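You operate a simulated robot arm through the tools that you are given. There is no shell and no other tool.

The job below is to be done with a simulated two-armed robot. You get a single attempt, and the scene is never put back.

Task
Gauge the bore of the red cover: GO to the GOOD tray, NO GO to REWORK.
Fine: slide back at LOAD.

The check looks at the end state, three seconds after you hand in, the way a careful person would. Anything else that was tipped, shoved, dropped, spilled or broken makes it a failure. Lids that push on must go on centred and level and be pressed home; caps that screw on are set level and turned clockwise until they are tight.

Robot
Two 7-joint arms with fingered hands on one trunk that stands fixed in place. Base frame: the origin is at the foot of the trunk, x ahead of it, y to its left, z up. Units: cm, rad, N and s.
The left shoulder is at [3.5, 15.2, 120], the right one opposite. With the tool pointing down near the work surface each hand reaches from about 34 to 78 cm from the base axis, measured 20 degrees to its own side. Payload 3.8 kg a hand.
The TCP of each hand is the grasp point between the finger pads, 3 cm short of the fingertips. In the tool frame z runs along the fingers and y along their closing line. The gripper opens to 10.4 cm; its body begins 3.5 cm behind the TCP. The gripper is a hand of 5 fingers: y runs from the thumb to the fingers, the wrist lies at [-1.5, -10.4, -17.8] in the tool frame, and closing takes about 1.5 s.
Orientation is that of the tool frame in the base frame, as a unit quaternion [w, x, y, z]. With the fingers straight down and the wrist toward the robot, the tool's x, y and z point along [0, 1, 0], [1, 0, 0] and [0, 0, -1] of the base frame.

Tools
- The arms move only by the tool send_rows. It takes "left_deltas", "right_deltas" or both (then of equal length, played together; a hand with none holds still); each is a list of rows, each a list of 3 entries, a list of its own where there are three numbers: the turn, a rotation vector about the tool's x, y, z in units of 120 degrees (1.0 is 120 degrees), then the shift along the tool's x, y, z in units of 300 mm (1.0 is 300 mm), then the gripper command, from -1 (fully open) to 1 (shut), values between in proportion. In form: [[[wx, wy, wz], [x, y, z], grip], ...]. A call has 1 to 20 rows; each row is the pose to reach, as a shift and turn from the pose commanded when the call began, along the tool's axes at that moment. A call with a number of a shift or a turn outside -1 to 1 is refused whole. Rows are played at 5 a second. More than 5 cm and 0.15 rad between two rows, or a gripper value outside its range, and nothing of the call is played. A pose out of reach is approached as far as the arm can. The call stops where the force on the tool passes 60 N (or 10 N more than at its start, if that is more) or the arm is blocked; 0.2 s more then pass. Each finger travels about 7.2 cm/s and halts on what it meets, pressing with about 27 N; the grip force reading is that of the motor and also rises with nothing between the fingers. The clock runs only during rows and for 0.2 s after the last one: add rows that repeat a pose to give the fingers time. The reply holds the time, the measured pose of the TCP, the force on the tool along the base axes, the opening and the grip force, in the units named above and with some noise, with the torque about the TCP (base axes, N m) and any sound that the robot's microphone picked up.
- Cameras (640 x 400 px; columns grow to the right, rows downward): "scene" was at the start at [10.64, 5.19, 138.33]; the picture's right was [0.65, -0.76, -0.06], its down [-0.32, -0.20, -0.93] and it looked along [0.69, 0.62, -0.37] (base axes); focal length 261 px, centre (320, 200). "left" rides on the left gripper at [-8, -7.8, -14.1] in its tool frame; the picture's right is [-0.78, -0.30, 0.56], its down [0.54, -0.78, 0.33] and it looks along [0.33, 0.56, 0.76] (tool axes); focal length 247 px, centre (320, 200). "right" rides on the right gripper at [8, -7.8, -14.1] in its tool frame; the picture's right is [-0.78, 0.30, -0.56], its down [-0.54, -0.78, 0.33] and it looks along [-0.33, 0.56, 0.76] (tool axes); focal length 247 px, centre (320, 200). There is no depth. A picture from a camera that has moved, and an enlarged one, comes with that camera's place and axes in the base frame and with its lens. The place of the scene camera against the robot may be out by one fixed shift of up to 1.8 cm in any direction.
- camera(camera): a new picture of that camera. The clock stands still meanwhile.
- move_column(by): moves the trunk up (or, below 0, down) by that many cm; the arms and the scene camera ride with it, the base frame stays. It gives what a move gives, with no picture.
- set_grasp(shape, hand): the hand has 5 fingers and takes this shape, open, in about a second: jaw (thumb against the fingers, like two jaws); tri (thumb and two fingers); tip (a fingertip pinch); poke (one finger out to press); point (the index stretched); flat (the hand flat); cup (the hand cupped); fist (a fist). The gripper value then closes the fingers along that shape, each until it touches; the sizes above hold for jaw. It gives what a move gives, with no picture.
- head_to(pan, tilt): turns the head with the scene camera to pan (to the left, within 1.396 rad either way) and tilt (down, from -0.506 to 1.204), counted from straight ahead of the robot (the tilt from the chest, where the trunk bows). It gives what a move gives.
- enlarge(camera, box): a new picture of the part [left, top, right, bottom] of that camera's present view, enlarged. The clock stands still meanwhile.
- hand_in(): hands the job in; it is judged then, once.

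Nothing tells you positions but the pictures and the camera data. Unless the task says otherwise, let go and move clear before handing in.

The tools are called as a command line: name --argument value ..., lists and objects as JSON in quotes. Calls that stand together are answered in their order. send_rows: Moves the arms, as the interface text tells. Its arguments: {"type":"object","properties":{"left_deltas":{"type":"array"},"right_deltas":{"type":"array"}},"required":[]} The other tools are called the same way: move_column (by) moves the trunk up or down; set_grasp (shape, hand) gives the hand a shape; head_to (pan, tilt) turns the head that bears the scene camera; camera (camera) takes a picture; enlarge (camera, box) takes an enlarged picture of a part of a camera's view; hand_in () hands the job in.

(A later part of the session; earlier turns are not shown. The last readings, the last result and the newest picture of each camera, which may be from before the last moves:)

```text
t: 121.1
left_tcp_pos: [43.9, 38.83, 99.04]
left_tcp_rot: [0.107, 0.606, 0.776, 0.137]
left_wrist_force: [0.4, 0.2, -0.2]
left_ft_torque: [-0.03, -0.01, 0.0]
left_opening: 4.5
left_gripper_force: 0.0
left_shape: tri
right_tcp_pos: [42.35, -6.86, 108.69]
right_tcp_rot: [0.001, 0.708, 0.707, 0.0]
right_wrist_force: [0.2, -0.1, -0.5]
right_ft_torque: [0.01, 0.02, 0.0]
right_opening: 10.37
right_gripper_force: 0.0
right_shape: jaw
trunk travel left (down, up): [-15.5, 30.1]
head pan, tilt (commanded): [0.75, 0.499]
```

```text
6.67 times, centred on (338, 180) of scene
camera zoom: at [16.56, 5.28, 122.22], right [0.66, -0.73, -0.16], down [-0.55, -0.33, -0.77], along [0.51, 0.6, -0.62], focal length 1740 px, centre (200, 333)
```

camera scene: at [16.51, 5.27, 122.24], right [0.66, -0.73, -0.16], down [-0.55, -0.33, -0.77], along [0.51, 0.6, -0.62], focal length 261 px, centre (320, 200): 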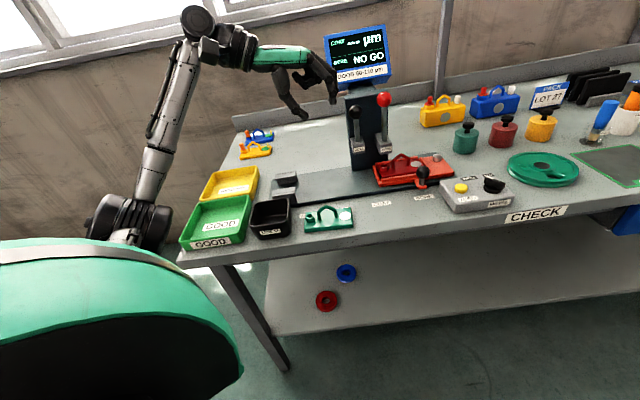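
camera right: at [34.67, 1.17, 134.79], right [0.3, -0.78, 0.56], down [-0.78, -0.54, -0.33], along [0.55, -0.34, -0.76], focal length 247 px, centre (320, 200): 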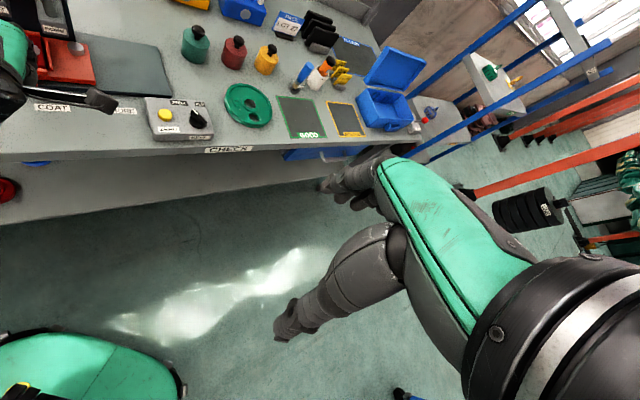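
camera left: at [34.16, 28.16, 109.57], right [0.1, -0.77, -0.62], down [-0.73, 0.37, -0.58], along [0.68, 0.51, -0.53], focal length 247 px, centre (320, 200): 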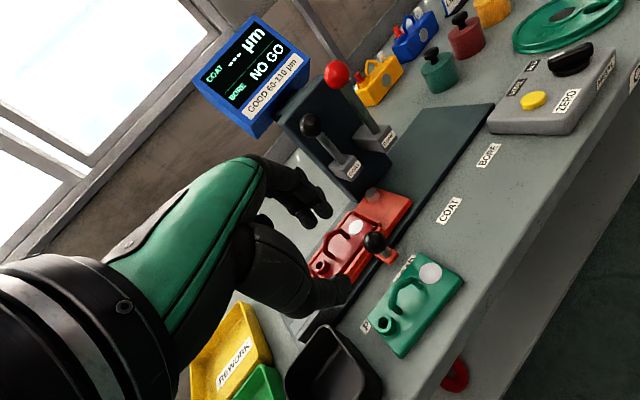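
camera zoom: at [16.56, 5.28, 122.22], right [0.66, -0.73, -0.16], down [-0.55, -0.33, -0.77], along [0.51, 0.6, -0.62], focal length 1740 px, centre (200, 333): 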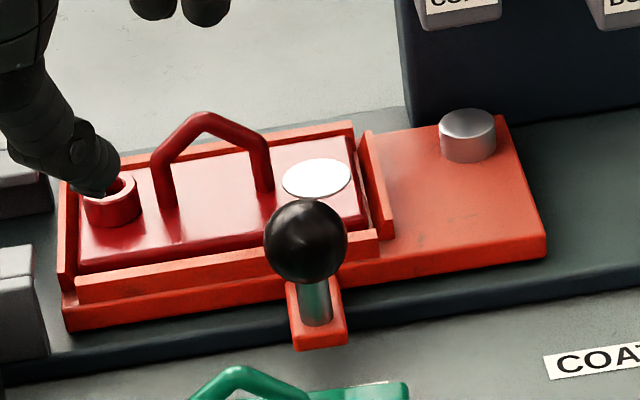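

In this view the cover looks evenly spaced between all four rails, which would mean the second test was fair. I'll zoom in on the corners to confirm the gaps.

enlarge --camera "scene" --box '[296, 170, 328, 205]'

enlarge --camera "scene" --box '[326, 164, 358, 194]'

enlarge --camera "left" --box '[300, 180, 420, 290]'

```text
11.43 times, centred on (312, 188) of scene
camera zoom: at [16.56, 5.28, 122.22], right [0.66, -0.73, -0.16], down [-0.55, -0.33, -0.77], along [0.51, 0.6, -0.62], focal length 2984 px, centre (411, 343)
```

zoom: 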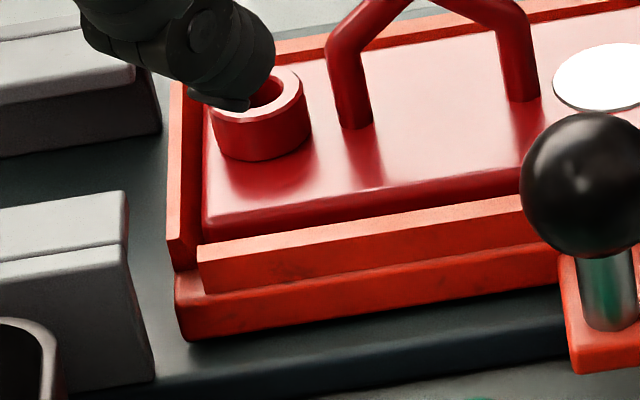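

```text
13.33 times, centred on (342, 179) of scene
camera zoom: at [16.56, 5.28, 122.22], right [0.66, -0.73, -0.16], down [-0.55, -0.33, -0.77], along [0.51, 0.6, -0.62], focal length 3481 px, centre (27, 480)
```

zoom: 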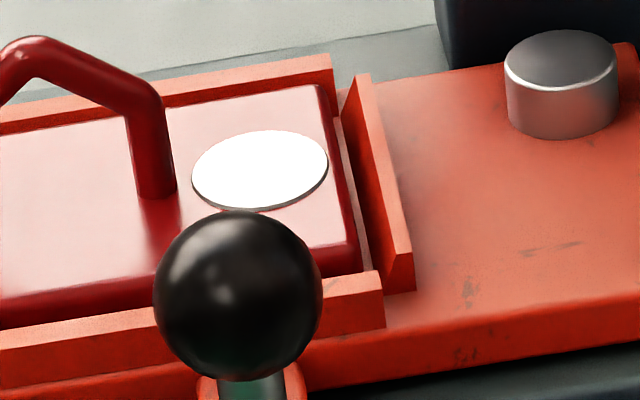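

```text
3.64 times, centred on (360, 235) of left
camera zoom: at [34.16, 28.16, 109.57], right [0.1, -0.77, -0.62], down [-0.73, 0.37, -0.58], along [0.68, 0.51, -0.53], focal length 898 px, centre (174, 73)
```

zoom: 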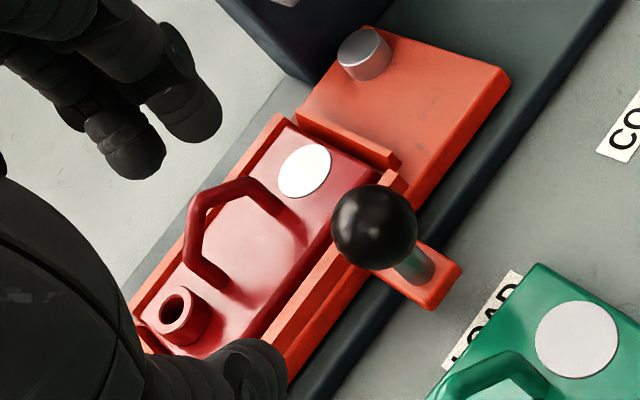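

Zooming shows the cover is turned a little in the nest, its bore end nearer to the front, so the bore was off in depth after all. I'll get a steep view from above with the hand camera to measure the turn and the gaps.

send_rows --left_deltas '[[[0.0556, 0, 0], [0.078, 0.07, 0.01], 0.13], [[0.1111, 0, 0], [0.156, 0.139, 0.035], 0.13], [[0.1667, 0, 0], [0.234, 0.209, 0.064], 0.13], [[0.2222, 0, 0], [0.312, 0.279, 0.093], 0.13], [[0.2778, 0, 0], [0.39, 0.348, 0.122], 0.13], [[0.3333, 0, 0], [0.468, 0.418, 0.152], 0.13], [[0.3333, 0, 0], [0.468, 0.418, 0.152], 0.13]]'

camera --camera "left"

```text
t: 122.7
left_tcp_pos: [53.63, 55.65, 99.16]
left_tcp_rot: [-0.108, 0.607, 0.776, -0.137]
left_wrist_force: [-0.9, -0.1, 0.4]
left_ft_torque: [-0.03, -0.02, -0.01]
left_opening: 4.48
left_gripper_force: 0.1
left_shape: tri
right_tcp_pos: [42.35, -6.69, 108.78]
right_tcp_rot: [0.0, 0.707, 0.707, 0.001]
right_wrist_force: [0.3, 0.4, -0.5]
right_ft_torque: [0.02, -0.01, 0.01]
right_opening: 10.37
right_gripper_force: 0.1
right_shape: jaw
trunk travel left (down, up): [-15.5, 30.1]
head pan, tilt (commanded): [0.75, 0.499]
```

```text
taken
camera left: at [53.17, 47.35, 114.89], right [-0.27, -0.87, -0.42], down [-0.95, 0.32, -0.05], along [0.17, 0.39, -0.91], focal length 247 px, centre (320, 200)
```

left: 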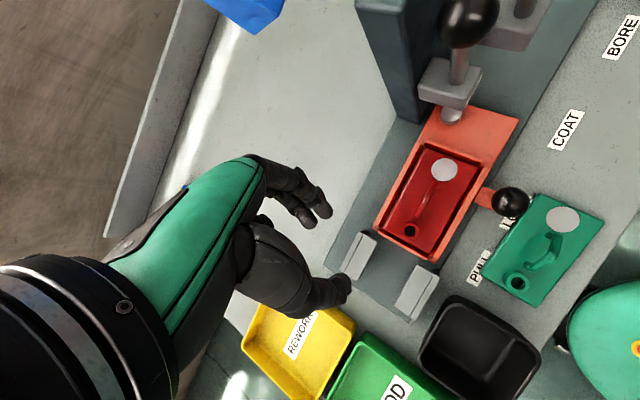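

This is an excellent view from straight above the nest. I'll zoom in on it.

enlarge --camera "left" --box '[370, 100, 530, 270]'

enlarge --camera "left" --box '[370, 190, 466, 270]'

enlarge --camera "left" --box '[400, 130, 496, 210]'

```text
2.35 times, centred on (450, 185) of left
camera zoom: at [53.17, 47.35, 114.89], right [-0.27, -0.87, -0.42], down [-0.95, 0.32, -0.05], along [0.17, 0.39, -0.91], focal length 581 px, centre (14, 235)
```

zoom: 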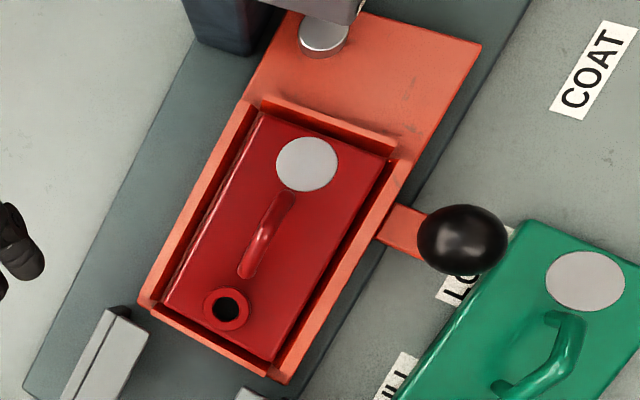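

```text
5.00 times, centred on (418, 230) of left
camera zoom: at [53.17, 47.35, 114.89], right [-0.27, -0.87, -0.42], down [-0.95, 0.32, -0.05], along [0.17, 0.39, -0.91], focal length 1235 px, centre (-170, 50)
```

zoom: 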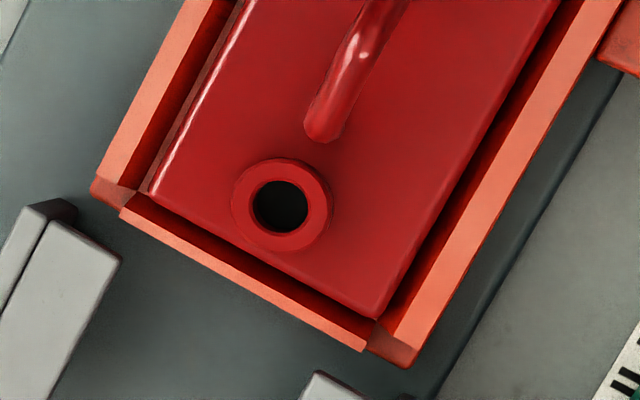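

```text
5.00 times, centred on (448, 170) of left
camera zoom: at [53.17, 47.35, 114.89], right [-0.27, -0.87, -0.42], down [-0.95, 0.32, -0.05], along [0.17, 0.39, -0.91], focal length 1235 px, centre (-320, 350)
```

zoom: 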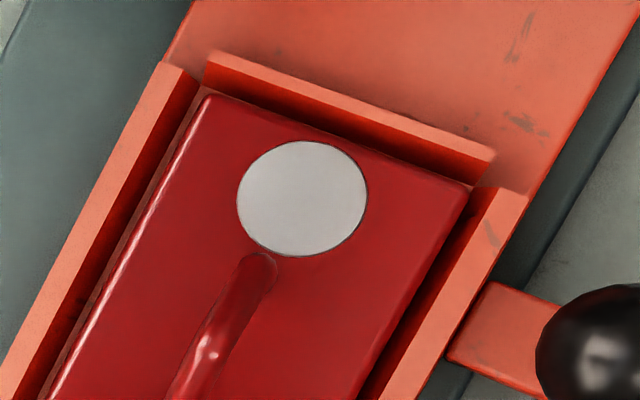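

The cover lies parallel to the rails from above, so it is not really turned; now I need the side gaps. I'll zoom in on the middle of the far, near, left and right edges.

enlarge --camera "left" --box '[384, 190, 416, 210]'

enlarge --camera "left" --box '[436, 196, 468, 216]'

enlarge --camera "left" --box '[392, 234, 424, 254]'

enlarge --camera "left" --box '[436, 144, 468, 164]'

```text
16.00 times, centred on (400, 200) of left
camera zoom: at [53.17, 47.35, 114.89], right [-0.27, -0.87, -0.42], down [-0.95, 0.32, -0.05], along [0.17, 0.39, -0.91], focal length 3952 px, centre (-960, 200)
```

zoom: 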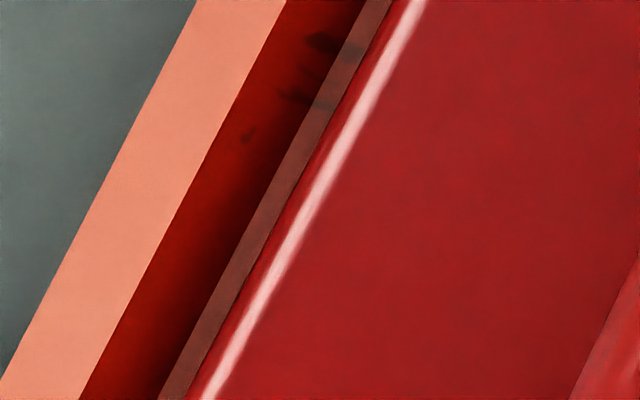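

```text
16.00 times, centred on (452, 206) of left
camera zoom: at [53.17, 47.35, 114.89], right [-0.27, -0.87, -0.42], down [-0.95, 0.32, -0.05], along [0.17, 0.39, -0.91], focal length 3952 px, centre (-1792, 104)
```

zoom: 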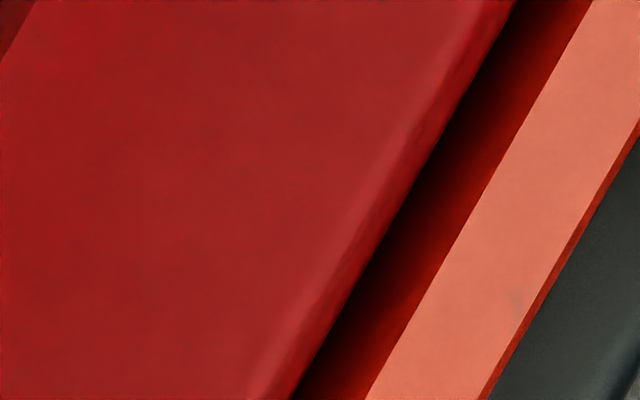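

```text
16.00 times, centred on (408, 244) of left
camera zoom: at [53.17, 47.35, 114.89], right [-0.27, -0.87, -0.42], down [-0.95, 0.32, -0.05], along [0.17, 0.39, -0.91], focal length 3952 px, centre (-1088, -504)
```

zoom: 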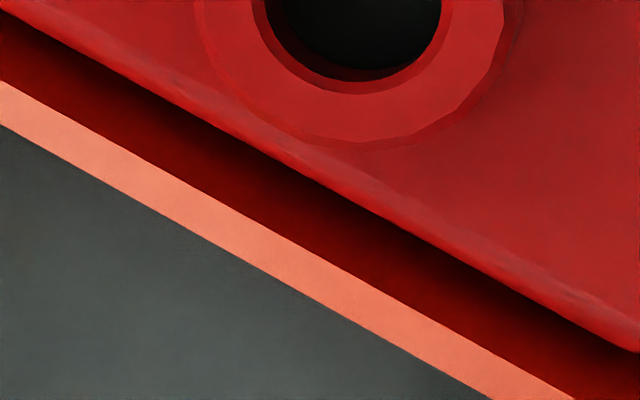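

```text
16.00 times, centred on (452, 154) of left
camera zoom: at [53.17, 47.35, 114.89], right [-0.27, -0.87, -0.42], down [-0.95, 0.32, -0.05], along [0.17, 0.39, -0.91], focal length 3952 px, centre (-1792, 936)
```

zoom: 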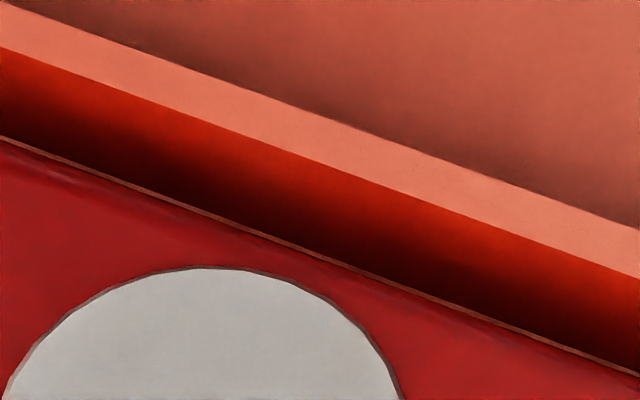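

From above, the rails slope inward and the cover sits within about 0.1 cm of the middle of the nest in both directions. So the second test was made with the cover centred and at the catch, and the plug still stopped dead: I accept NO GO, and the cover goes to REWORK. I turn the hand to lift it out, starting with the tilt.

send_rows --left_deltas '[[[-0.0683, 0, 0], [-0.058, -0.038, -0.003], 0.13], [[-0.1367, 0, 0], [-0.116, -0.077, -0.006], 0.13], [[-0.205, 0, 0], [-0.174, -0.115, -0.009], 0.13], [[-0.2733, 0, 0], [-0.232, -0.153, -0.011], 0.13], [[-0.3417, 0, 0], [-0.29, -0.192, -0.014], 0.13], [[-0.41, 0, 0], [-0.348, -0.23, -0.017], 0.13], [[-0.41, 0, 0], [-0.348, -0.23, -0.017], 0.13]]'

camera --camera "left"

```text
t: 124.3
left_tcp_pos: [49.91, 44.11, 101.95]
left_tcp_rot: [0.156, 0.596, 0.762, 0.199]
left_wrist_force: [-0.8, -0.7, -0.4]
left_ft_torque: [-0.02, -0.03, -0.05]
left_opening: 4.45
left_gripper_force: 0.0
left_shape: tri
right_tcp_pos: [42.32, -6.76, 108.65]
right_tcp_rot: [-0.001, 0.707, 0.707, 0.0]
right_wrist_force: [0.0, -0.6, 0.2]
right_ft_torque: [0.0, 0.01, -0.01]
right_opening: 10.36
right_gripper_force: 0.2
right_shape: jaw
trunk travel left (down, up): [-15.5, 30.1]
head pan, tilt (commanded): [0.75, 0.499]
```

```text
taken
camera left: at [38.67, 33.03, 110.3], right [0.2, -0.75, -0.63], down [-0.63, 0.39, -0.67], along [0.75, 0.53, -0.39], focal length 247 px, centre (320, 200)
```

left: 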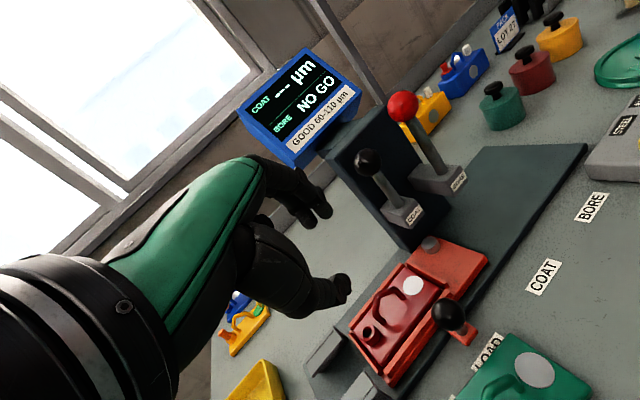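

The screen still reads NO GO. I turn the hand so its grip is square to the handle and come closer above it.

send_rows --left_deltas '[[[0, 0.0305, -0.0546], [0.003, 0.002, 0.038], 0.13], [[0, 0.061, -0.1092], [0.006, 0.004, 0.077], 0.13], [[0, 0.0915, -0.1637], [0.009, 0.006, 0.115], 0.13], [[0, 0.122, -0.2183], [0.0125, 0.0079, 0.1533], 0.13], [[0, 0.122, -0.2183], [0.0125, 0.0079, 0.1533], 0.13]]'

camera --camera "left"

enlarge --camera "left" --box '[290, 180, 450, 320]'

```text
t: 125.5
left_tcp_pos: [52.22, 45.03, 98.03]
left_tcp_rot: [0.098, 0.377, 0.891, 0.233]
left_wrist_force: [-0.1, -0.4, 0.7]
left_ft_torque: [-0.01, 0.0, 0.01]
left_opening: 4.49
left_gripper_force: 0.1
left_shape: tri
right_tcp_pos: [42.23, -6.82, 108.62]
right_tcp_rot: [0.0, 0.707, 0.707, 0.0]
right_wrist_force: [1.1, -0.3, 0.1]
right_ft_torque: [0.0, 0.02, -0.01]
right_opening: 10.4
right_gripper_force: 0.0
right_shape: jaw
trunk travel left (down, up): [-15.5, 30.1]
head pan, tilt (commanded): [0.75, 0.499]
```

```text
taken
camera left: at [47.99, 29.77, 106.43], right [0.55, -0.55, -0.63], down [-0.74, 0.03, -0.67], along [0.38, 0.84, -0.39], focal length 247 px, centre (320, 200)
```

left: 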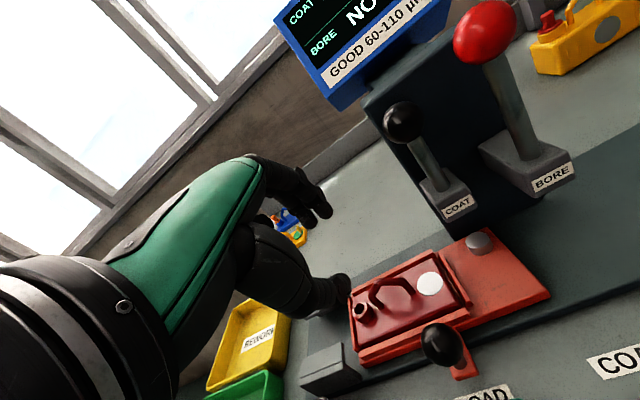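

```text
2.86 times, centred on (370, 250) of left
camera zoom: at [47.99, 29.77, 106.43], right [0.55, -0.55, -0.63], down [-0.74, 0.03, -0.67], along [0.38, 0.84, -0.39], focal length 706 px, centre (177, 57)
```

zoom: 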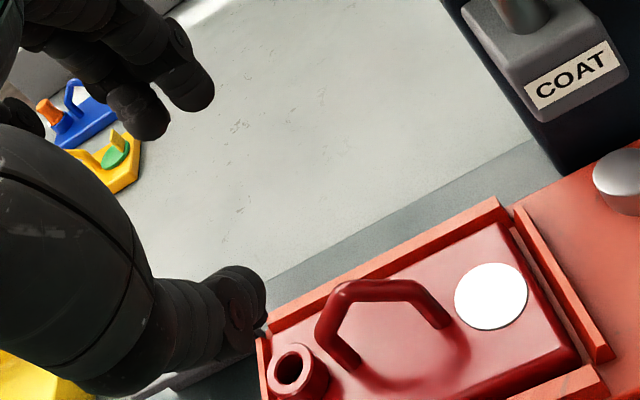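

The handle's peak is at about (54.8, 47.6, 87.4). I line the hand up with it, narrow the fingers to about 3 cm and go in along the finger axis.

send_rows --left_deltas '[[[0, 0, 0], [0, -0.033, 0.06], 0.385], [[0, 0, 0], [0.001, -0.066, 0.12], 0.385], [[0, 0, 0], [0.001, -0.066, 0.18], 0.385], [[0, 0, 0], [0.001, -0.066, 0.2], 0.385], [[0, 0, 0], [0.001, -0.066, 0.2], 0.385]]'

enlarge --camera "left" --box '[260, 180, 420, 300]'

```text
t: 126.7
left_tcp_pos: [52.94, 45.82, 91.81]
left_tcp_rot: [0.098, 0.378, 0.891, 0.233]
left_wrist_force: [0.2, 0.3, -0.4]
left_ft_torque: [0.03, 0.0, 0.03]
left_opening: 3.22
left_gripper_force: 0.1
left_shape: tri
right_tcp_pos: [42.3, -6.81, 108.59]
right_tcp_rot: [0.0, 0.707, 0.707, 0.0]
right_wrist_force: [-0.1, 0.2, 0.3]
right_ft_torque: [0.0, -0.02, 0.01]
right_opening: 10.39
right_gripper_force: 0.2
right_shape: jaw
trunk travel left (down, up): [-15.5, 30.1]
head pan, tilt (commanded): [0.75, 0.499]
```

```text
3.33 times, centred on (340, 240) of left
camera zoom: at [48.84, 30.57, 100.32], right [0.55, -0.55, -0.63], down [-0.74, 0.03, -0.67], along [0.38, 0.84, -0.39], focal length 823 px, centre (253, 67)
```

zoom: 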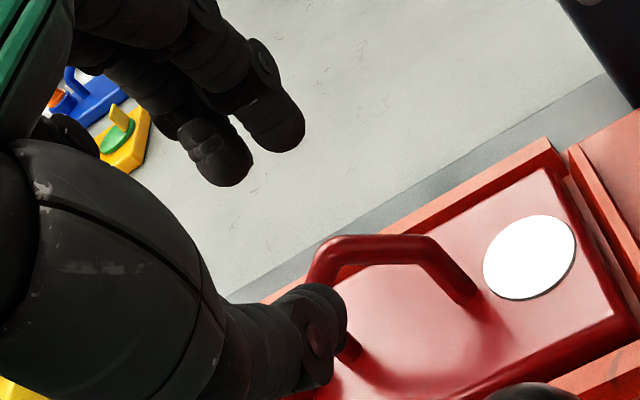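

The peak of the arch is right on the finger axis, 5.5 cm ahead. I advance 3.9 cm and then close.

send_rows --left_deltas '[[[0, 0, 0], [0, 0.002, 0.04], 0.385], [[0, 0, 0], [0, 0.003, 0.08], 0.385], [[0, 0, 0], [0, 0.003, 0.11], 0.385], [[0, 0, 0], [0, 0.003, 0.13], 0.385], [[0, 0, 0], [0, 0.003, 0.13], 0.385]]'

enlarge --camera "left" --box '[260, 170, 420, 290]'

```text
t: 127.9
left_tcp_pos: [54.49, 47.17, 88.45]
left_tcp_rot: [0.099, 0.378, 0.891, 0.232]
left_wrist_force: [0.7, -0.6, 0.5]
left_ft_torque: [0.0, 0.0, 0.02]
left_opening: 3.24
left_gripper_force: 0.2
left_shape: tri
right_tcp_pos: [42.26, -6.75, 108.72]
right_tcp_rot: [0.0, 0.708, 0.706, 0.001]
right_wrist_force: [-0.1, 0.4, -0.2]
right_ft_torque: [0.02, 0.01, -0.04]
right_opening: 10.37
right_gripper_force: 0.0
right_shape: jaw
trunk travel left (down, up): [-15.5, 30.1]
head pan, tilt (commanded): [0.75, 0.499]
```

```text
3.33 times, centred on (340, 230) of left
camera zoom: at [50.3, 31.98, 96.92], right [0.55, -0.55, -0.63], down [-0.74, 0.03, -0.67], along [0.38, 0.84, -0.39], focal length 823 px, centre (253, 100)
```

zoom: 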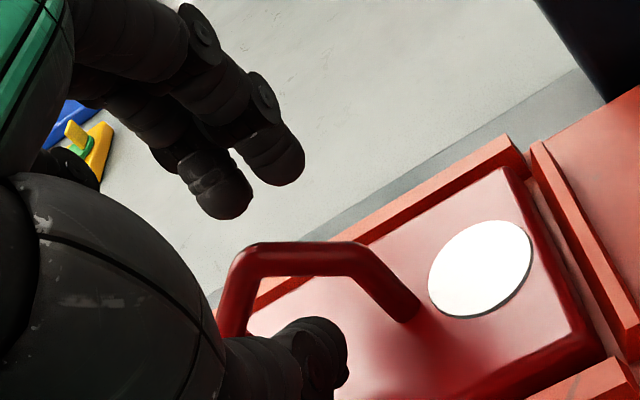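

The arch is between the thumb and fingers. I close the grip.

send_rows --left_deltas '[[[0, 0, 0], [0, 0, 0], 0.6], [[0, 0, 0], [0, 0, 0], 0.8], [[0, 0, 0], [0, 0, 0], 1], [[0, 0, 0], [0, 0, 0], 1], [[0, 0, 0], [0, 0, 0], 1], [[0, 0, 0], [0, 0, 0], 1]]'

enlarge --camera "left" --box '[260, 170, 420, 290]'

```text
t: 129.3
left_tcp_pos: [54.55, 47.27, 88.36]
left_tcp_rot: [0.098, 0.378, 0.891, 0.232]
left_wrist_force: [2.0, 1.1, -2.4]
left_ft_torque: [0.04, -0.07, 0.02]
left_opening: 0.09
left_gripper_force: 27.3
left_shape: tri
right_tcp_pos: [42.32, -6.67, 108.71]
right_tcp_rot: [-0.001, 0.707, 0.707, -0.001]
right_wrist_force: [0.1, 0.3, 0.9]
right_ft_torque: [0.01, 0.0, -0.03]
right_opening: 10.37
right_gripper_force: 0.1
right_shape: jaw
trunk travel left (down, up): [-15.5, 30.1]
head pan, tilt (commanded): [0.75, 0.499]
```

```text
3.33 times, centred on (340, 230) of left
camera zoom: at [50.34, 32.0, 96.89], right [0.55, -0.55, -0.63], down [-0.74, 0.03, -0.67], along [0.38, 0.84, -0.39], focal length 823 px, centre (253, 100)
```

zoom: 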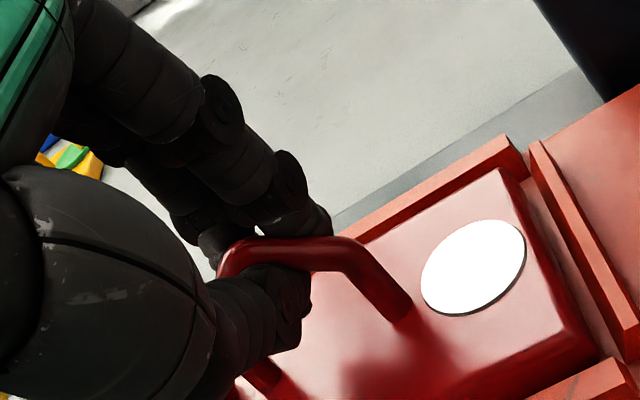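

The handle is gripped. Since I can shift the cover very exactly now, I'll do one decisive third test: move it 0.2 cm back and 0.07 cm right, the direction my side-view measurements suggested, and see whether the plug's stopping depth changes at all.

send_rows --left_deltas '[[[0, 0, 0], [-0.0012, 0.0029, 0.0016], 1], [[0, 0, 0], [-0.0023, 0.0058, 0.0033], 1], [[0, 0, 0], [-0.0023, 0.0058, 0.0033], 1], [[0, 0, 0], [-0.0023, 0.0058, 0.0033], 0.8], [[0, 0, 0], [-0.0023, 0.0058, 0.0033], 0.6], [[0, 0, 0], [-0.0023, 0.0058, 0.0033], 0.5], [[0, 0, 0], [-0.0023, 0.0058, 0.0033], 0.45]]'

enlarge --camera "left" --box '[260, 170, 420, 290]'

```text
t: 130.9
left_tcp_pos: [54.67, 47.26, 88.47]
left_tcp_rot: [0.099, 0.378, 0.891, 0.233]
left_wrist_force: [-0.4, 0.8, 0.1]
left_ft_torque: [0.02, 0.0, -0.01]
left_opening: 2.84
left_gripper_force: 0.0
left_shape: tri
right_tcp_pos: [42.17, -6.89, 108.68]
right_tcp_rot: [0.0, 0.708, 0.707, 0.0]
right_wrist_force: [-0.2, 0.6, -0.1]
right_ft_torque: [-0.01, 0.02, 0.05]
right_opening: 10.38
right_gripper_force: 0.0
right_shape: jaw
trunk travel left (down, up): [-15.5, 30.1]
head pan, tilt (commanded): [0.75, 0.499]
```

```text
3.33 times, centred on (340, 230) of left
camera zoom: at [50.41, 32.1, 96.93], right [0.55, -0.55, -0.63], down [-0.74, 0.03, -0.67], along [0.38, 0.84, -0.39], focal length 823 px, centre (253, 100)
```

zoom: 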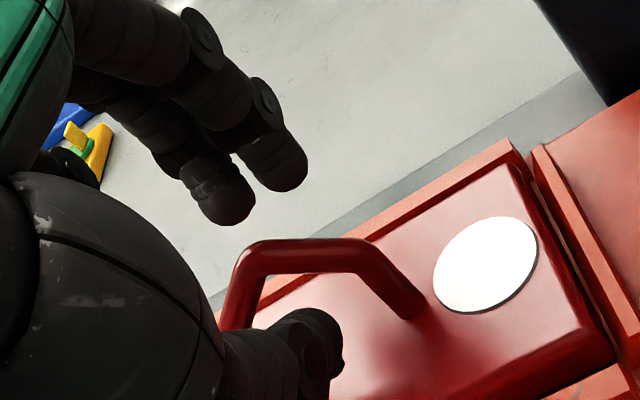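

The cover has shifted slightly toward the back and right and is released. I back out and go up for the top view again to check where it lies.

send_rows --left_deltas '[[[0, 0, 0], [0, 0, -0.06], 0.45], [[0, 0, 0], [0, 0, -0.15], 0.3], [[0, 0, 0], [0, 0, -0.2333], 0.13], [[0.0683, 0, 0], [0.0465, 0.034, -0.2418], 0.13], [[0.1367, 0, 0], [0.093, 0.068, -0.25], 0.13], [[0.205, 0, 0], [0.1395, 0.102, -0.259], 0.13], [[0.2733, 0, 0], [0.186, 0.136, -0.267], 0.13], [[0.3417, 0, 0], [0.2325, 0.17, -0.2755], 0.13], [[0.41, 0, 0], [0.279, 0.2043, -0.284], 0.13], [[0.41, 0, 0], [0.279, 0.2043, -0.284], 0.13]]'

camera --camera "left"

```text
t: 133.1
left_tcp_pos: [49.73, 54.08, 98.86]
left_tcp_rot: [-0.068, 0.385, 0.906, -0.161]
left_wrist_force: [-0.1, 1.0, 0.7]
left_ft_torque: [0.0, -0.02, -0.01]
left_opening: 4.48
left_gripper_force: 0.1
left_shape: tri
left hand out of reach, approached as far as the arm can: row 7
right_tcp_pos: [42.29, -6.9, 108.65]
right_tcp_rot: [-0.001, 0.707, 0.707, 0.0]
right_wrist_force: [-0.2, 0.7, -0.5]
right_ft_torque: [-0.02, -0.05, -0.01]
right_opening: 10.38
right_gripper_force: 0.1
right_shape: jaw
trunk travel left (down, up): [-15.5, 30.1]
head pan, tilt (commanded): [0.75, 0.499]
```

```text
taken
camera left: at [53.57, 46.6, 114.7], right [0.2, -0.88, -0.42], down [-0.98, -0.2, -0.04], along [-0.04, 0.42, -0.91], focal length 247 px, centre (320, 200)
```

left: 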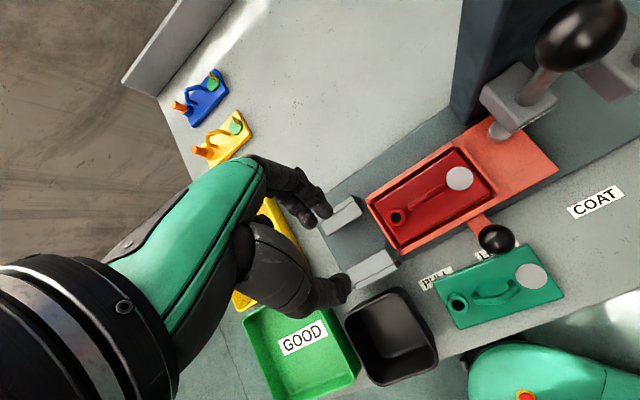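

The nest is in clear view from above again. I'll zoom in on its edges.

enlarge --camera "left" --box '[360, 140, 520, 255]'

enlarge --camera "left" --box '[400, 160, 432, 180]'

enlarge --camera "left" --box '[424, 218, 456, 238]'

enlarge --camera "left" --box '[366, 208, 398, 228]'

enlarge --camera "left" --box '[464, 156, 496, 176]'

```text
3.48 times, centred on (440, 198) of left
camera zoom: at [53.57, 46.6, 114.7], right [0.2, -0.88, -0.42], down [-0.98, -0.2, -0.04], along [-0.04, 0.42, -0.91], focal length 859 px, centre (-97, 209)
```

zoom: 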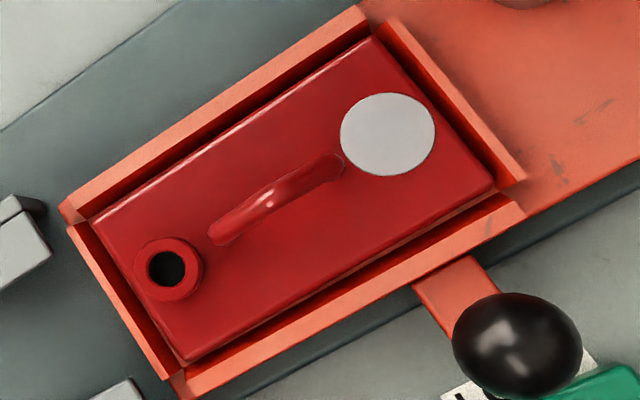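

```text
16.00 times, centred on (416, 170) of left
camera zoom: at [53.57, 46.6, 114.7], right [0.2, -0.88, -0.42], down [-0.98, -0.2, -0.04], along [-0.04, 0.42, -0.91], focal length 3952 px, centre (-1216, 680)
```

zoom: 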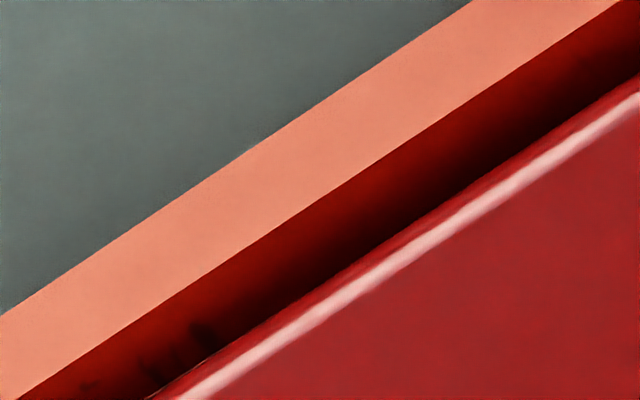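

```text
16.00 times, centred on (440, 228) of left
camera zoom: at [53.57, 46.6, 114.7], right [0.2, -0.88, -0.42], down [-0.98, -0.2, -0.04], along [-0.04, 0.42, -0.91], focal length 3952 px, centre (-1600, -248)
```

zoom: 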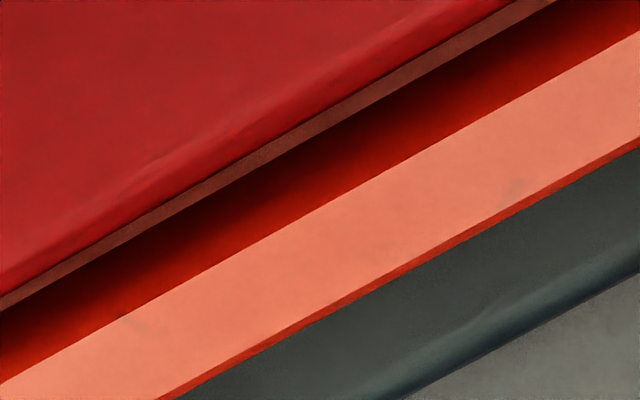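

```text
16.00 times, centred on (382, 218) of left
camera zoom: at [53.57, 46.6, 114.7], right [0.2, -0.88, -0.42], down [-0.98, -0.2, -0.04], along [-0.04, 0.42, -0.91], focal length 3952 px, centre (-672, -88)
```

zoom: 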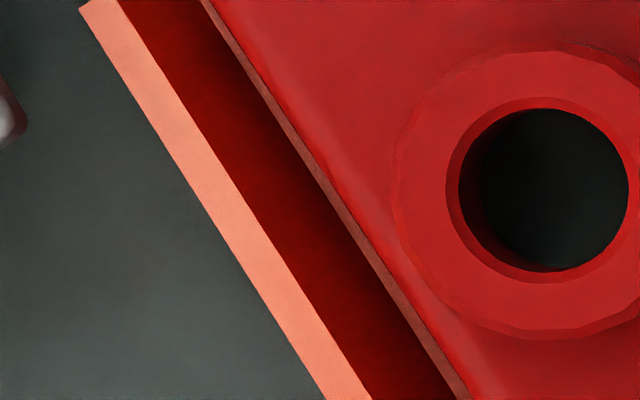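

```text
16.00 times, centred on (480, 166) of left
camera zoom: at [53.57, 46.6, 114.7], right [0.2, -0.88, -0.42], down [-0.98, -0.2, -0.04], along [-0.04, 0.42, -0.91], focal length 3952 px, centre (-2240, 744)
```

zoom: 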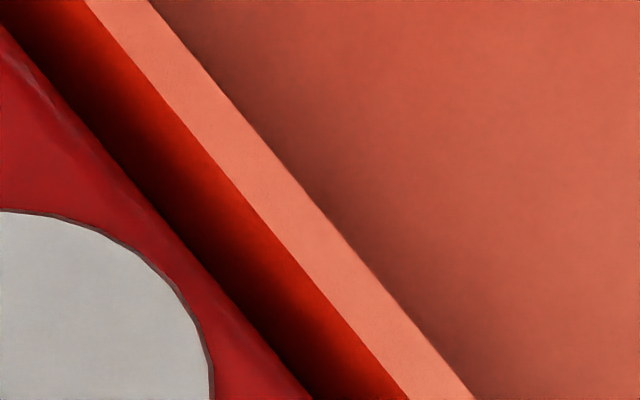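

The gaps now measure equal on all four sides (0.55–0.59 cm at the rail tops), so the cover is exactly centred; in the second test it was still about 0.12 cm off. That makes a third test worthwhile, so I turn the hand back toward the slide knob.

send_rows --left_deltas '[[[-0.0556, 0, 0], [-0.048, -0.069, 0.019], 0.13], [[-0.1111, 0, 0], [-0.095, -0.138, 0.037], 0.13], [[-0.1667, 0, 0], [-0.143, -0.207, 0.056], 0.13], [[-0.2222, 0, 0], [-0.191, -0.276, 0.074], 0.13], [[-0.2778, 0, 0], [-0.238, -0.345, 0.093], 0.13], [[-0.3333, 0, 0], [-0.286, -0.414, 0.1117], 0.13], [[-0.3333, 0, 0], [-0.286, -0.414, 0.1117], 0.13]]'

send_rows --left_deltas '[[[0, -0.0214, 0.0587], [0, 0, 0], 0.13], [[0, -0.0428, 0.1175], [0, 0, 0], 0.13], [[0, -0.0641, 0.1762], [0, 0, 0], 0.13], [[0, -0.0855, 0.235], [0, 0, 0], 0.13], [[0, -0.0855, 0.235], [0, 0, 0], 0.13]]'

camera --camera "left"

```text
t: 134.7
left_tcp_pos: [46.51, 39.16, 100.06]
left_tcp_rot: [0.069, 0.385, 0.906, 0.161]
left_wrist_force: [0.2, 0.4, -0.3]
left_ft_torque: [-0.02, -0.01, 0.01]
left_opening: 4.48
left_gripper_force: 0.0
left_shape: tri
right_tcp_pos: [42.41, -6.66, 108.62]
right_tcp_rot: [0.001, 0.707, 0.707, 0.0]
right_wrist_force: [-0.7, 0.5, 1.3]
right_ft_torque: [0.01, -0.02, 0.0]
right_opening: 10.38
right_gripper_force: 0.1
right_shape: jaw
trunk travel left (down, up): [-15.5, 30.1]
head pan, tilt (commanded): [0.75, 0.499]
```

```text
t: 135.9
left_tcp_pos: [46.48, 38.96, 100.02]
left_tcp_rot: [0.106, 0.607, 0.776, 0.137]
left_wrist_force: [0.0, 0.2, -0.4]
left_ft_torque: [0.0, 0.03, 0.02]
left_opening: 4.51
left_gripper_force: 0.1
left_shape: tri
right_tcp_pos: [42.36, -6.78, 108.74]
right_tcp_rot: [0.0, 0.708, 0.707, 0.0]
right_wrist_force: [1.0, -0.2, -0.6]
right_ft_torque: [0.0, -0.04, -0.03]
right_opening: 10.34
right_gripper_force: 0.1
right_shape: jaw
trunk travel left (down, up): [-15.5, 30.1]
head pan, tilt (commanded): [0.75, 0.499]
```

```text
taken
camera left: at [36.71, 28.37, 110.5], right [0.1, -0.77, -0.63], down [-0.73, 0.37, -0.58], along [0.68, 0.51, -0.52], focal length 247 px, centre (320, 200)
```

left: 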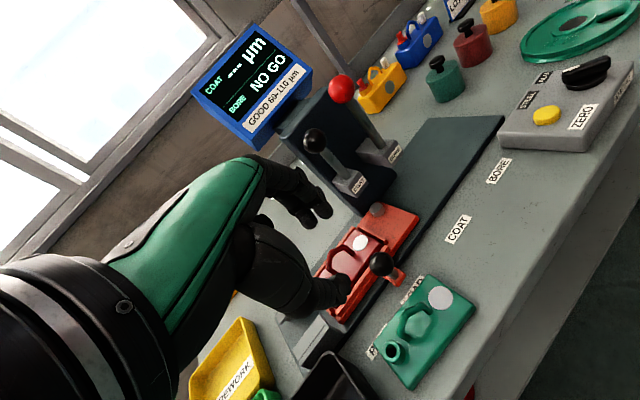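

The slide knob is ahead of the hand; I move in to 7 cm from it and check the line.

send_rows --left_deltas '[[[0, 0, 0], [0.003, 0.007, 0.09], 0.13], [[0, 0, 0], [0.006, 0.014, 0.19], 0.13], [[0, 0, 0], [0.008, 0.02, 0.28], 0.13], [[0, 0, 0], [0.008, 0.02, 0.28], 0.13]]'

enlarge --camera "left" --box '[260, 170, 460, 295]'

```text
t: 136.9
left_tcp_pos: [49.8, 40.19, 92.24]
left_tcp_rot: [0.107, 0.606, 0.776, 0.136]
left_wrist_force: [0.4, 0.5, 0.9]
left_ft_torque: [-0.01, 0.0, 0.01]
left_opening: 4.53
left_gripper_force: 0.1
left_shape: tri
right_tcp_pos: [42.3, -6.82, 108.65]
right_tcp_rot: [0.0, 0.707, 0.707, 0.0]
right_wrist_force: [-0.9, -0.3, -0.1]
right_ft_torque: [0.06, -0.02, -0.01]
right_opening: 10.37
right_gripper_force: 0.0
right_shape: jaw
trunk travel left (down, up): [-15.5, 30.1]
head pan, tilt (commanded): [0.75, 0.499]
```

```text
3.20 times, centred on (360, 232) of left
camera zoom: at [40.01, 29.55, 102.76], right [0.1, -0.77, -0.62], down [-0.73, 0.37, -0.58], along [0.68, 0.51, -0.53], focal length 790 px, centre (192, 96)
```

zoom: 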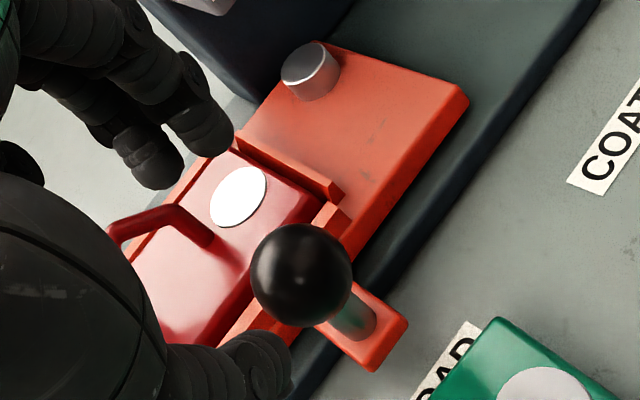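

The knob is exactly where it was in the earlier approaches. I go in 5 cm and grip it.

send_rows --left_deltas '[[[0, 0, 0], [0, 0.002, 0.05], 0.13], [[0, 0, 0], [0, 0.004, 0.1], 0.13], [[0, 0, 0], [0, 0.0055, 0.14], 0.13], [[0, 0, 0], [0, 0.0055, 0.169], 0.13], [[0, 0, 0], [0, 0.0055, 0.169], 0.13], [[0, 0, 0], [0, 0.0055, 0.169], 0.4], [[0, 0, 0], [0, 0.0055, 0.169], 0.6], [[0, 0, 0], [0, 0.0055, 0.169], 0.8], [[0, 0, 0], [0, 0.0055, 0.169], 1], [[0, 0, 0], [0, 0.0055, 0.169], 1], [[0, 0, 0], [0, 0.0055, 0.169], 1]]'

enlarge --camera "left" --box '[240, 160, 440, 285]'

```text
t: 139.3
left_tcp_pos: [51.55, 40.64, 87.53]
left_tcp_rot: [0.106, 0.606, 0.776, 0.137]
left_wrist_force: [-1.0, -0.8, -6.0]
left_ft_torque: [-0.03, 0.09, 0.02]
left_opening: 2.04
left_gripper_force: 27.0
left_shape: tri
right_tcp_pos: [42.46, -6.68, 108.64]
right_tcp_rot: [0.001, 0.707, 0.707, 0.0]
right_wrist_force: [0.4, 0.1, -0.5]
right_ft_torque: [-0.02, 0.02, -0.02]
right_opening: 10.35
right_gripper_force: 0.1
right_shape: jaw
trunk travel left (down, up): [-15.5, 30.1]
head pan, tilt (commanded): [0.75, 0.499]
```

```text
3.20 times, centred on (340, 222) of left
camera zoom: at [41.79, 30.05, 98.02], right [0.1, -0.77, -0.62], down [-0.73, 0.37, -0.58], along [0.68, 0.51, -0.53], focal length 790 px, centre (256, 128)
```

zoom: 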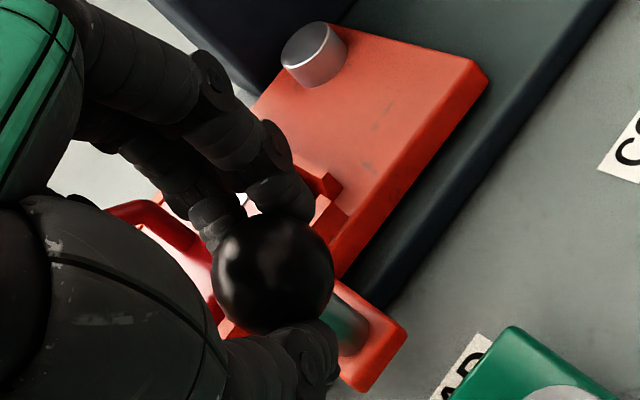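

The knob is held. I slide the carriage all 19.9 cm to BORE in one smooth run along the measured rail direction.

send_rows --left_deltas '[[[0, 0, 0], [-0.0113, 0.0065, 0.0024], 1], [[0, 0, 0], [-0.034, 0.0194, 0.0071], 1], [[0, 0, 0], [-0.0681, 0.0388, 0.0141], 1], [[0, 0, 0], [-0.1077, 0.0615, 0.0224], 1], [[0, 0, 0], [-0.1531, 0.0874, 0.0318], 1], [[0, 0, 0], [-0.1985, 0.1133, 0.0412], 1], [[0, 0, 0], [-0.2439, 0.1392, 0.0506], 1], [[0, 0, 0], [-0.2892, 0.1651, 0.06], 1], [[0, 0, 0], [-0.3346, 0.191, 0.0694], 1], [[0, 0, 0], [-0.38, 0.2169, 0.0789], 1], [[0, 0, 0], [-0.4253, 0.2428, 0.0883], 1], [[0, 0, 0], [-0.4707, 0.2687, 0.0977], 1], [[0, 0, 0], [-0.5104, 0.2913, 0.1059], 1], [[0, 0, 0], [-0.5387, 0.3075, 0.1118], 1], [[0, 0, 0], [-0.5558, 0.3172, 0.1153], 1], [[0, 0, 0], [-0.5671, 0.3237, 0.1177], 1], [[0, 0, 0], [-0.5671, 0.3237, 0.1177], 1]]'

enlarge --camera "scene" --box '[320, 120, 480, 220]'

enlarge --camera "left" --box '[240, 160, 440, 285]'

```text
t: 142.9
left_tcp_pos: [65.75, 26.63, 87.46]
left_tcp_rot: [0.107, 0.607, 0.776, 0.135]
left_wrist_force: [-2.9, 0.5, -7.7]
left_ft_torque: [-0.01, 0.12, -0.04]
left_opening: 2.01
left_gripper_force: 26.9
left_shape: tri
right_tcp_pos: [42.39, -6.72, 108.72]
right_tcp_rot: [-0.001, 0.707, 0.707, 0.0]
right_wrist_force: [0.0, 0.0, 0.1]
right_ft_torque: [-0.01, -0.02, 0.0]
right_opening: 10.36
right_gripper_force: 0.0
right_shape: jaw
trunk travel left (down, up): [-15.5, 30.1]
head pan, tilt (commanded): [0.75, 0.499]
```

```text
4.00 times, centred on (400, 170) of scene
camera zoom: at [16.58, 5.3, 122.22], right [0.66, -0.73, -0.16], down [-0.55, -0.33, -0.77], along [0.51, 0.6, -0.62], focal length 1044 px, centre (0, 320)
```

zoom: 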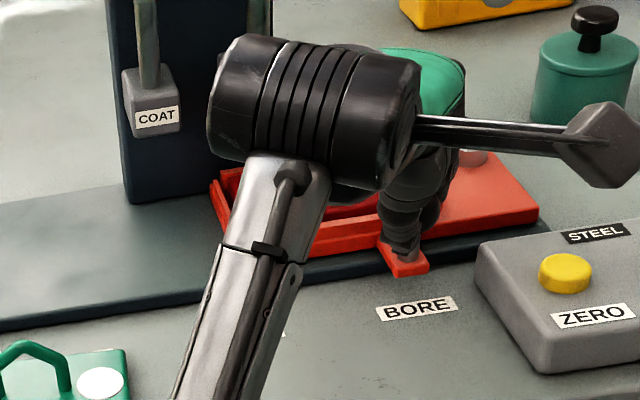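

```text
3.20 times, centred on (340, 222) of left
camera zoom: at [55.98, 15.9, 98.01], right [0.1, -0.77, -0.62], down [-0.73, 0.37, -0.58], along [0.68, 0.51, -0.53], focal length 790 px, centre (256, 128)
```

zoom: 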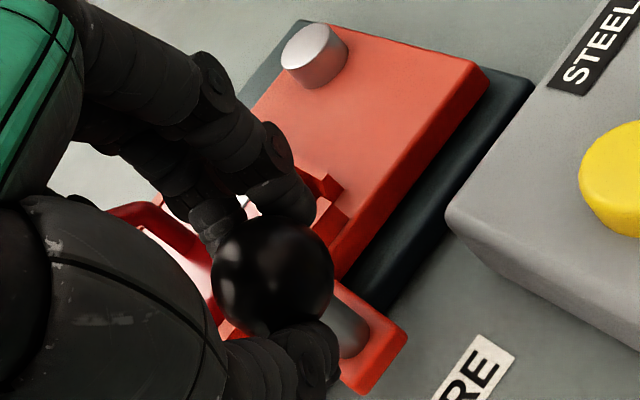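

The slide is at BORE with almost no side force. I release the knob and carry the hand up and over to the red knob.

send_rows --left_deltas '[[[0, 0, 0], [0, 0, 0], 0.6], [[0, 0, 0], [0, 0, 0], 0.2], [[0, 0, 0], [0, 0, 0], 0.13], [[0, 0, 0], [0, 0, -0.06], 0.13], [[0, 0, 0], [0, 0, -0.14], 0.13], [[0, 0, 0], [0, 0, -0.25], 0.13], [[0, 0, 0], [0.008, 0.018, -0.4], 0.13], [[0, 0, 0], [0.017, 0.036, -0.55], 0.13], [[0, 0, 0], [0.025, 0.0537, -0.707], 0.13], [[0, 0, 0], [0.121, 0.117, -0.677], 0.13], [[0, 0, 0], [0.217, 0.18, -0.647], 0.13], [[0, 0, 0], [0.312, 0.2437, -0.617], 0.13], [[0, 0, 0], [0.312, 0.2437, -0.617], 0.13]]'

enlarge --camera "left" --box '[260, 170, 460, 320]'

enlarge --camera "scene" --box '[376, 145, 408, 175]'

```text
t: 145.7
left_tcp_pos: [63.72, 35.54, 107.45]
left_tcp_rot: [0.106, 0.606, 0.777, 0.137]
left_wrist_force: [0.7, 0.6, 0.0]
left_ft_torque: [-0.04, 0.02, 0.01]
left_opening: 4.49
left_gripper_force: 0.1
left_shape: tri
right_tcp_pos: [42.29, -6.95, 108.69]
right_tcp_rot: [-0.001, 0.707, 0.707, 0.0]
right_wrist_force: [-0.2, 0.0, 0.5]
right_ft_torque: [0.03, 0.03, 0.02]
right_opening: 10.36
right_gripper_force: 0.1
right_shape: jaw
trunk travel left (down, up): [-15.5, 30.1]
head pan, tilt (commanded): [0.75, 0.499]
```

```text
2.67 times, centred on (360, 245) of left
camera zoom: at [54.01, 24.91, 117.95], right [0.1, -0.77, -0.62], down [-0.73, 0.37, -0.58], along [0.68, 0.51, -0.52], focal length 659 px, centre (213, 80)
```

zoom: 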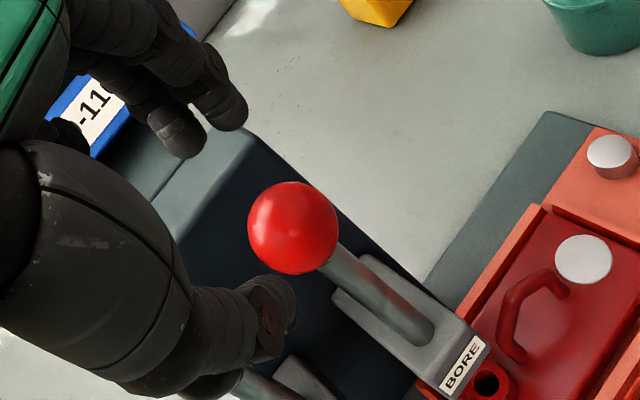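

```text
13.33 times, centred on (392, 160) of scene
camera zoom: at [16.54, 5.22, 122.23], right [0.66, -0.73, -0.16], down [-0.55, -0.33, -0.77], along [0.51, 0.6, -0.62], focal length 3481 px, centre (-640, 733)
```

zoom: 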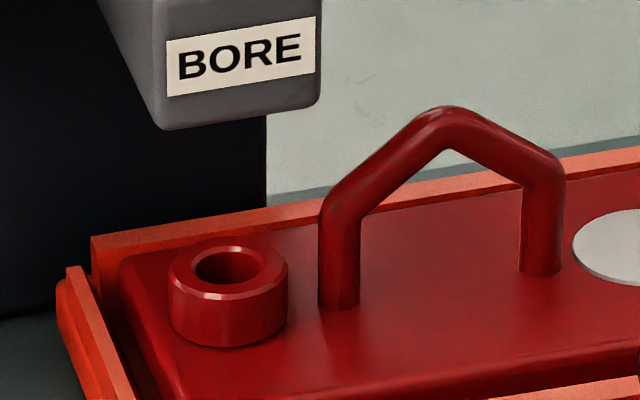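

The bore now looks about 0.1 cm right of where the plug came down last time in this view, so I'll check the plug against it before pressing. I go in around the red knob and grip it as in the second test.

send_rows --left_deltas '[[[0, 0, 0], [0.002, 0.003, 0.05], 0.13], [[0, 0, 0], [0.004, 0.006, 0.1], 0.13], [[0, 0, 0], [0.0065, 0.0083, 0.1433], 0.13], [[0, 0, 0], [0.0065, 0.0083, 0.1433], 0.13], [[0, 0, 0], [0.0065, 0.0083, 0.1433], 0.35], [[0, 0, 0], [0.0065, 0.0083, 0.1433], 0.55], [[0, 0, 0], [0.0065, 0.0083, 0.1433], 0.75], [[0, 0, 0], [0.0065, 0.0083, 0.1433], 1], [[0, 0, 0], [0.0065, 0.0083, 0.1433], 1], [[0, 0, 0], [0.0065, 0.0083, 0.1433], 1]]'

enlarge --camera "left" --box '[240, 150, 400, 280]'

```text
t: 147.9
left_tcp_pos: [65.41, 36.36, 103.36]
left_tcp_rot: [0.106, 0.606, 0.776, 0.136]
left_wrist_force: [-2.8, -1.0, -2.3]
left_ft_torque: [-0.07, 0.12, -0.03]
left_opening: 2.34
left_gripper_force: 27.1
left_shape: tri
right_tcp_pos: [42.2, -6.79, 108.74]
right_tcp_rot: [0.0, 0.707, 0.707, 0.0]
right_wrist_force: [0.4, 0.4, -0.2]
right_ft_torque: [0.01, -0.02, 0.0]
right_opening: 10.37
right_gripper_force: 0.0
right_shape: jaw
trunk travel left (down, up): [-15.5, 30.1]
head pan, tilt (commanded): [0.75, 0.499]
```

```text
3.08 times, centred on (320, 215) of left
camera zoom: at [55.71, 25.67, 113.97], right [0.1, -0.77, -0.62], down [-0.73, 0.37, -0.58], along [0.68, 0.51, -0.53], focal length 760 px, centre (320, 154)
```

zoom: 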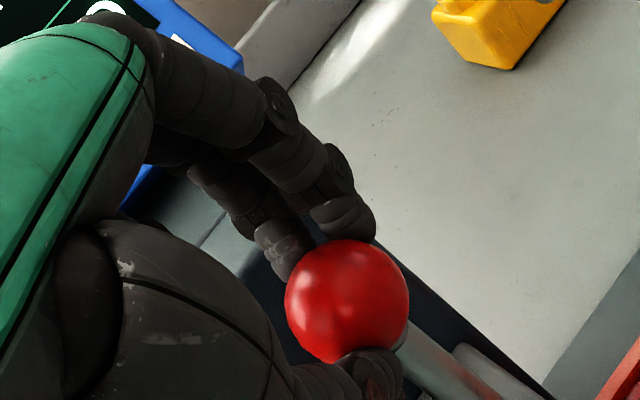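

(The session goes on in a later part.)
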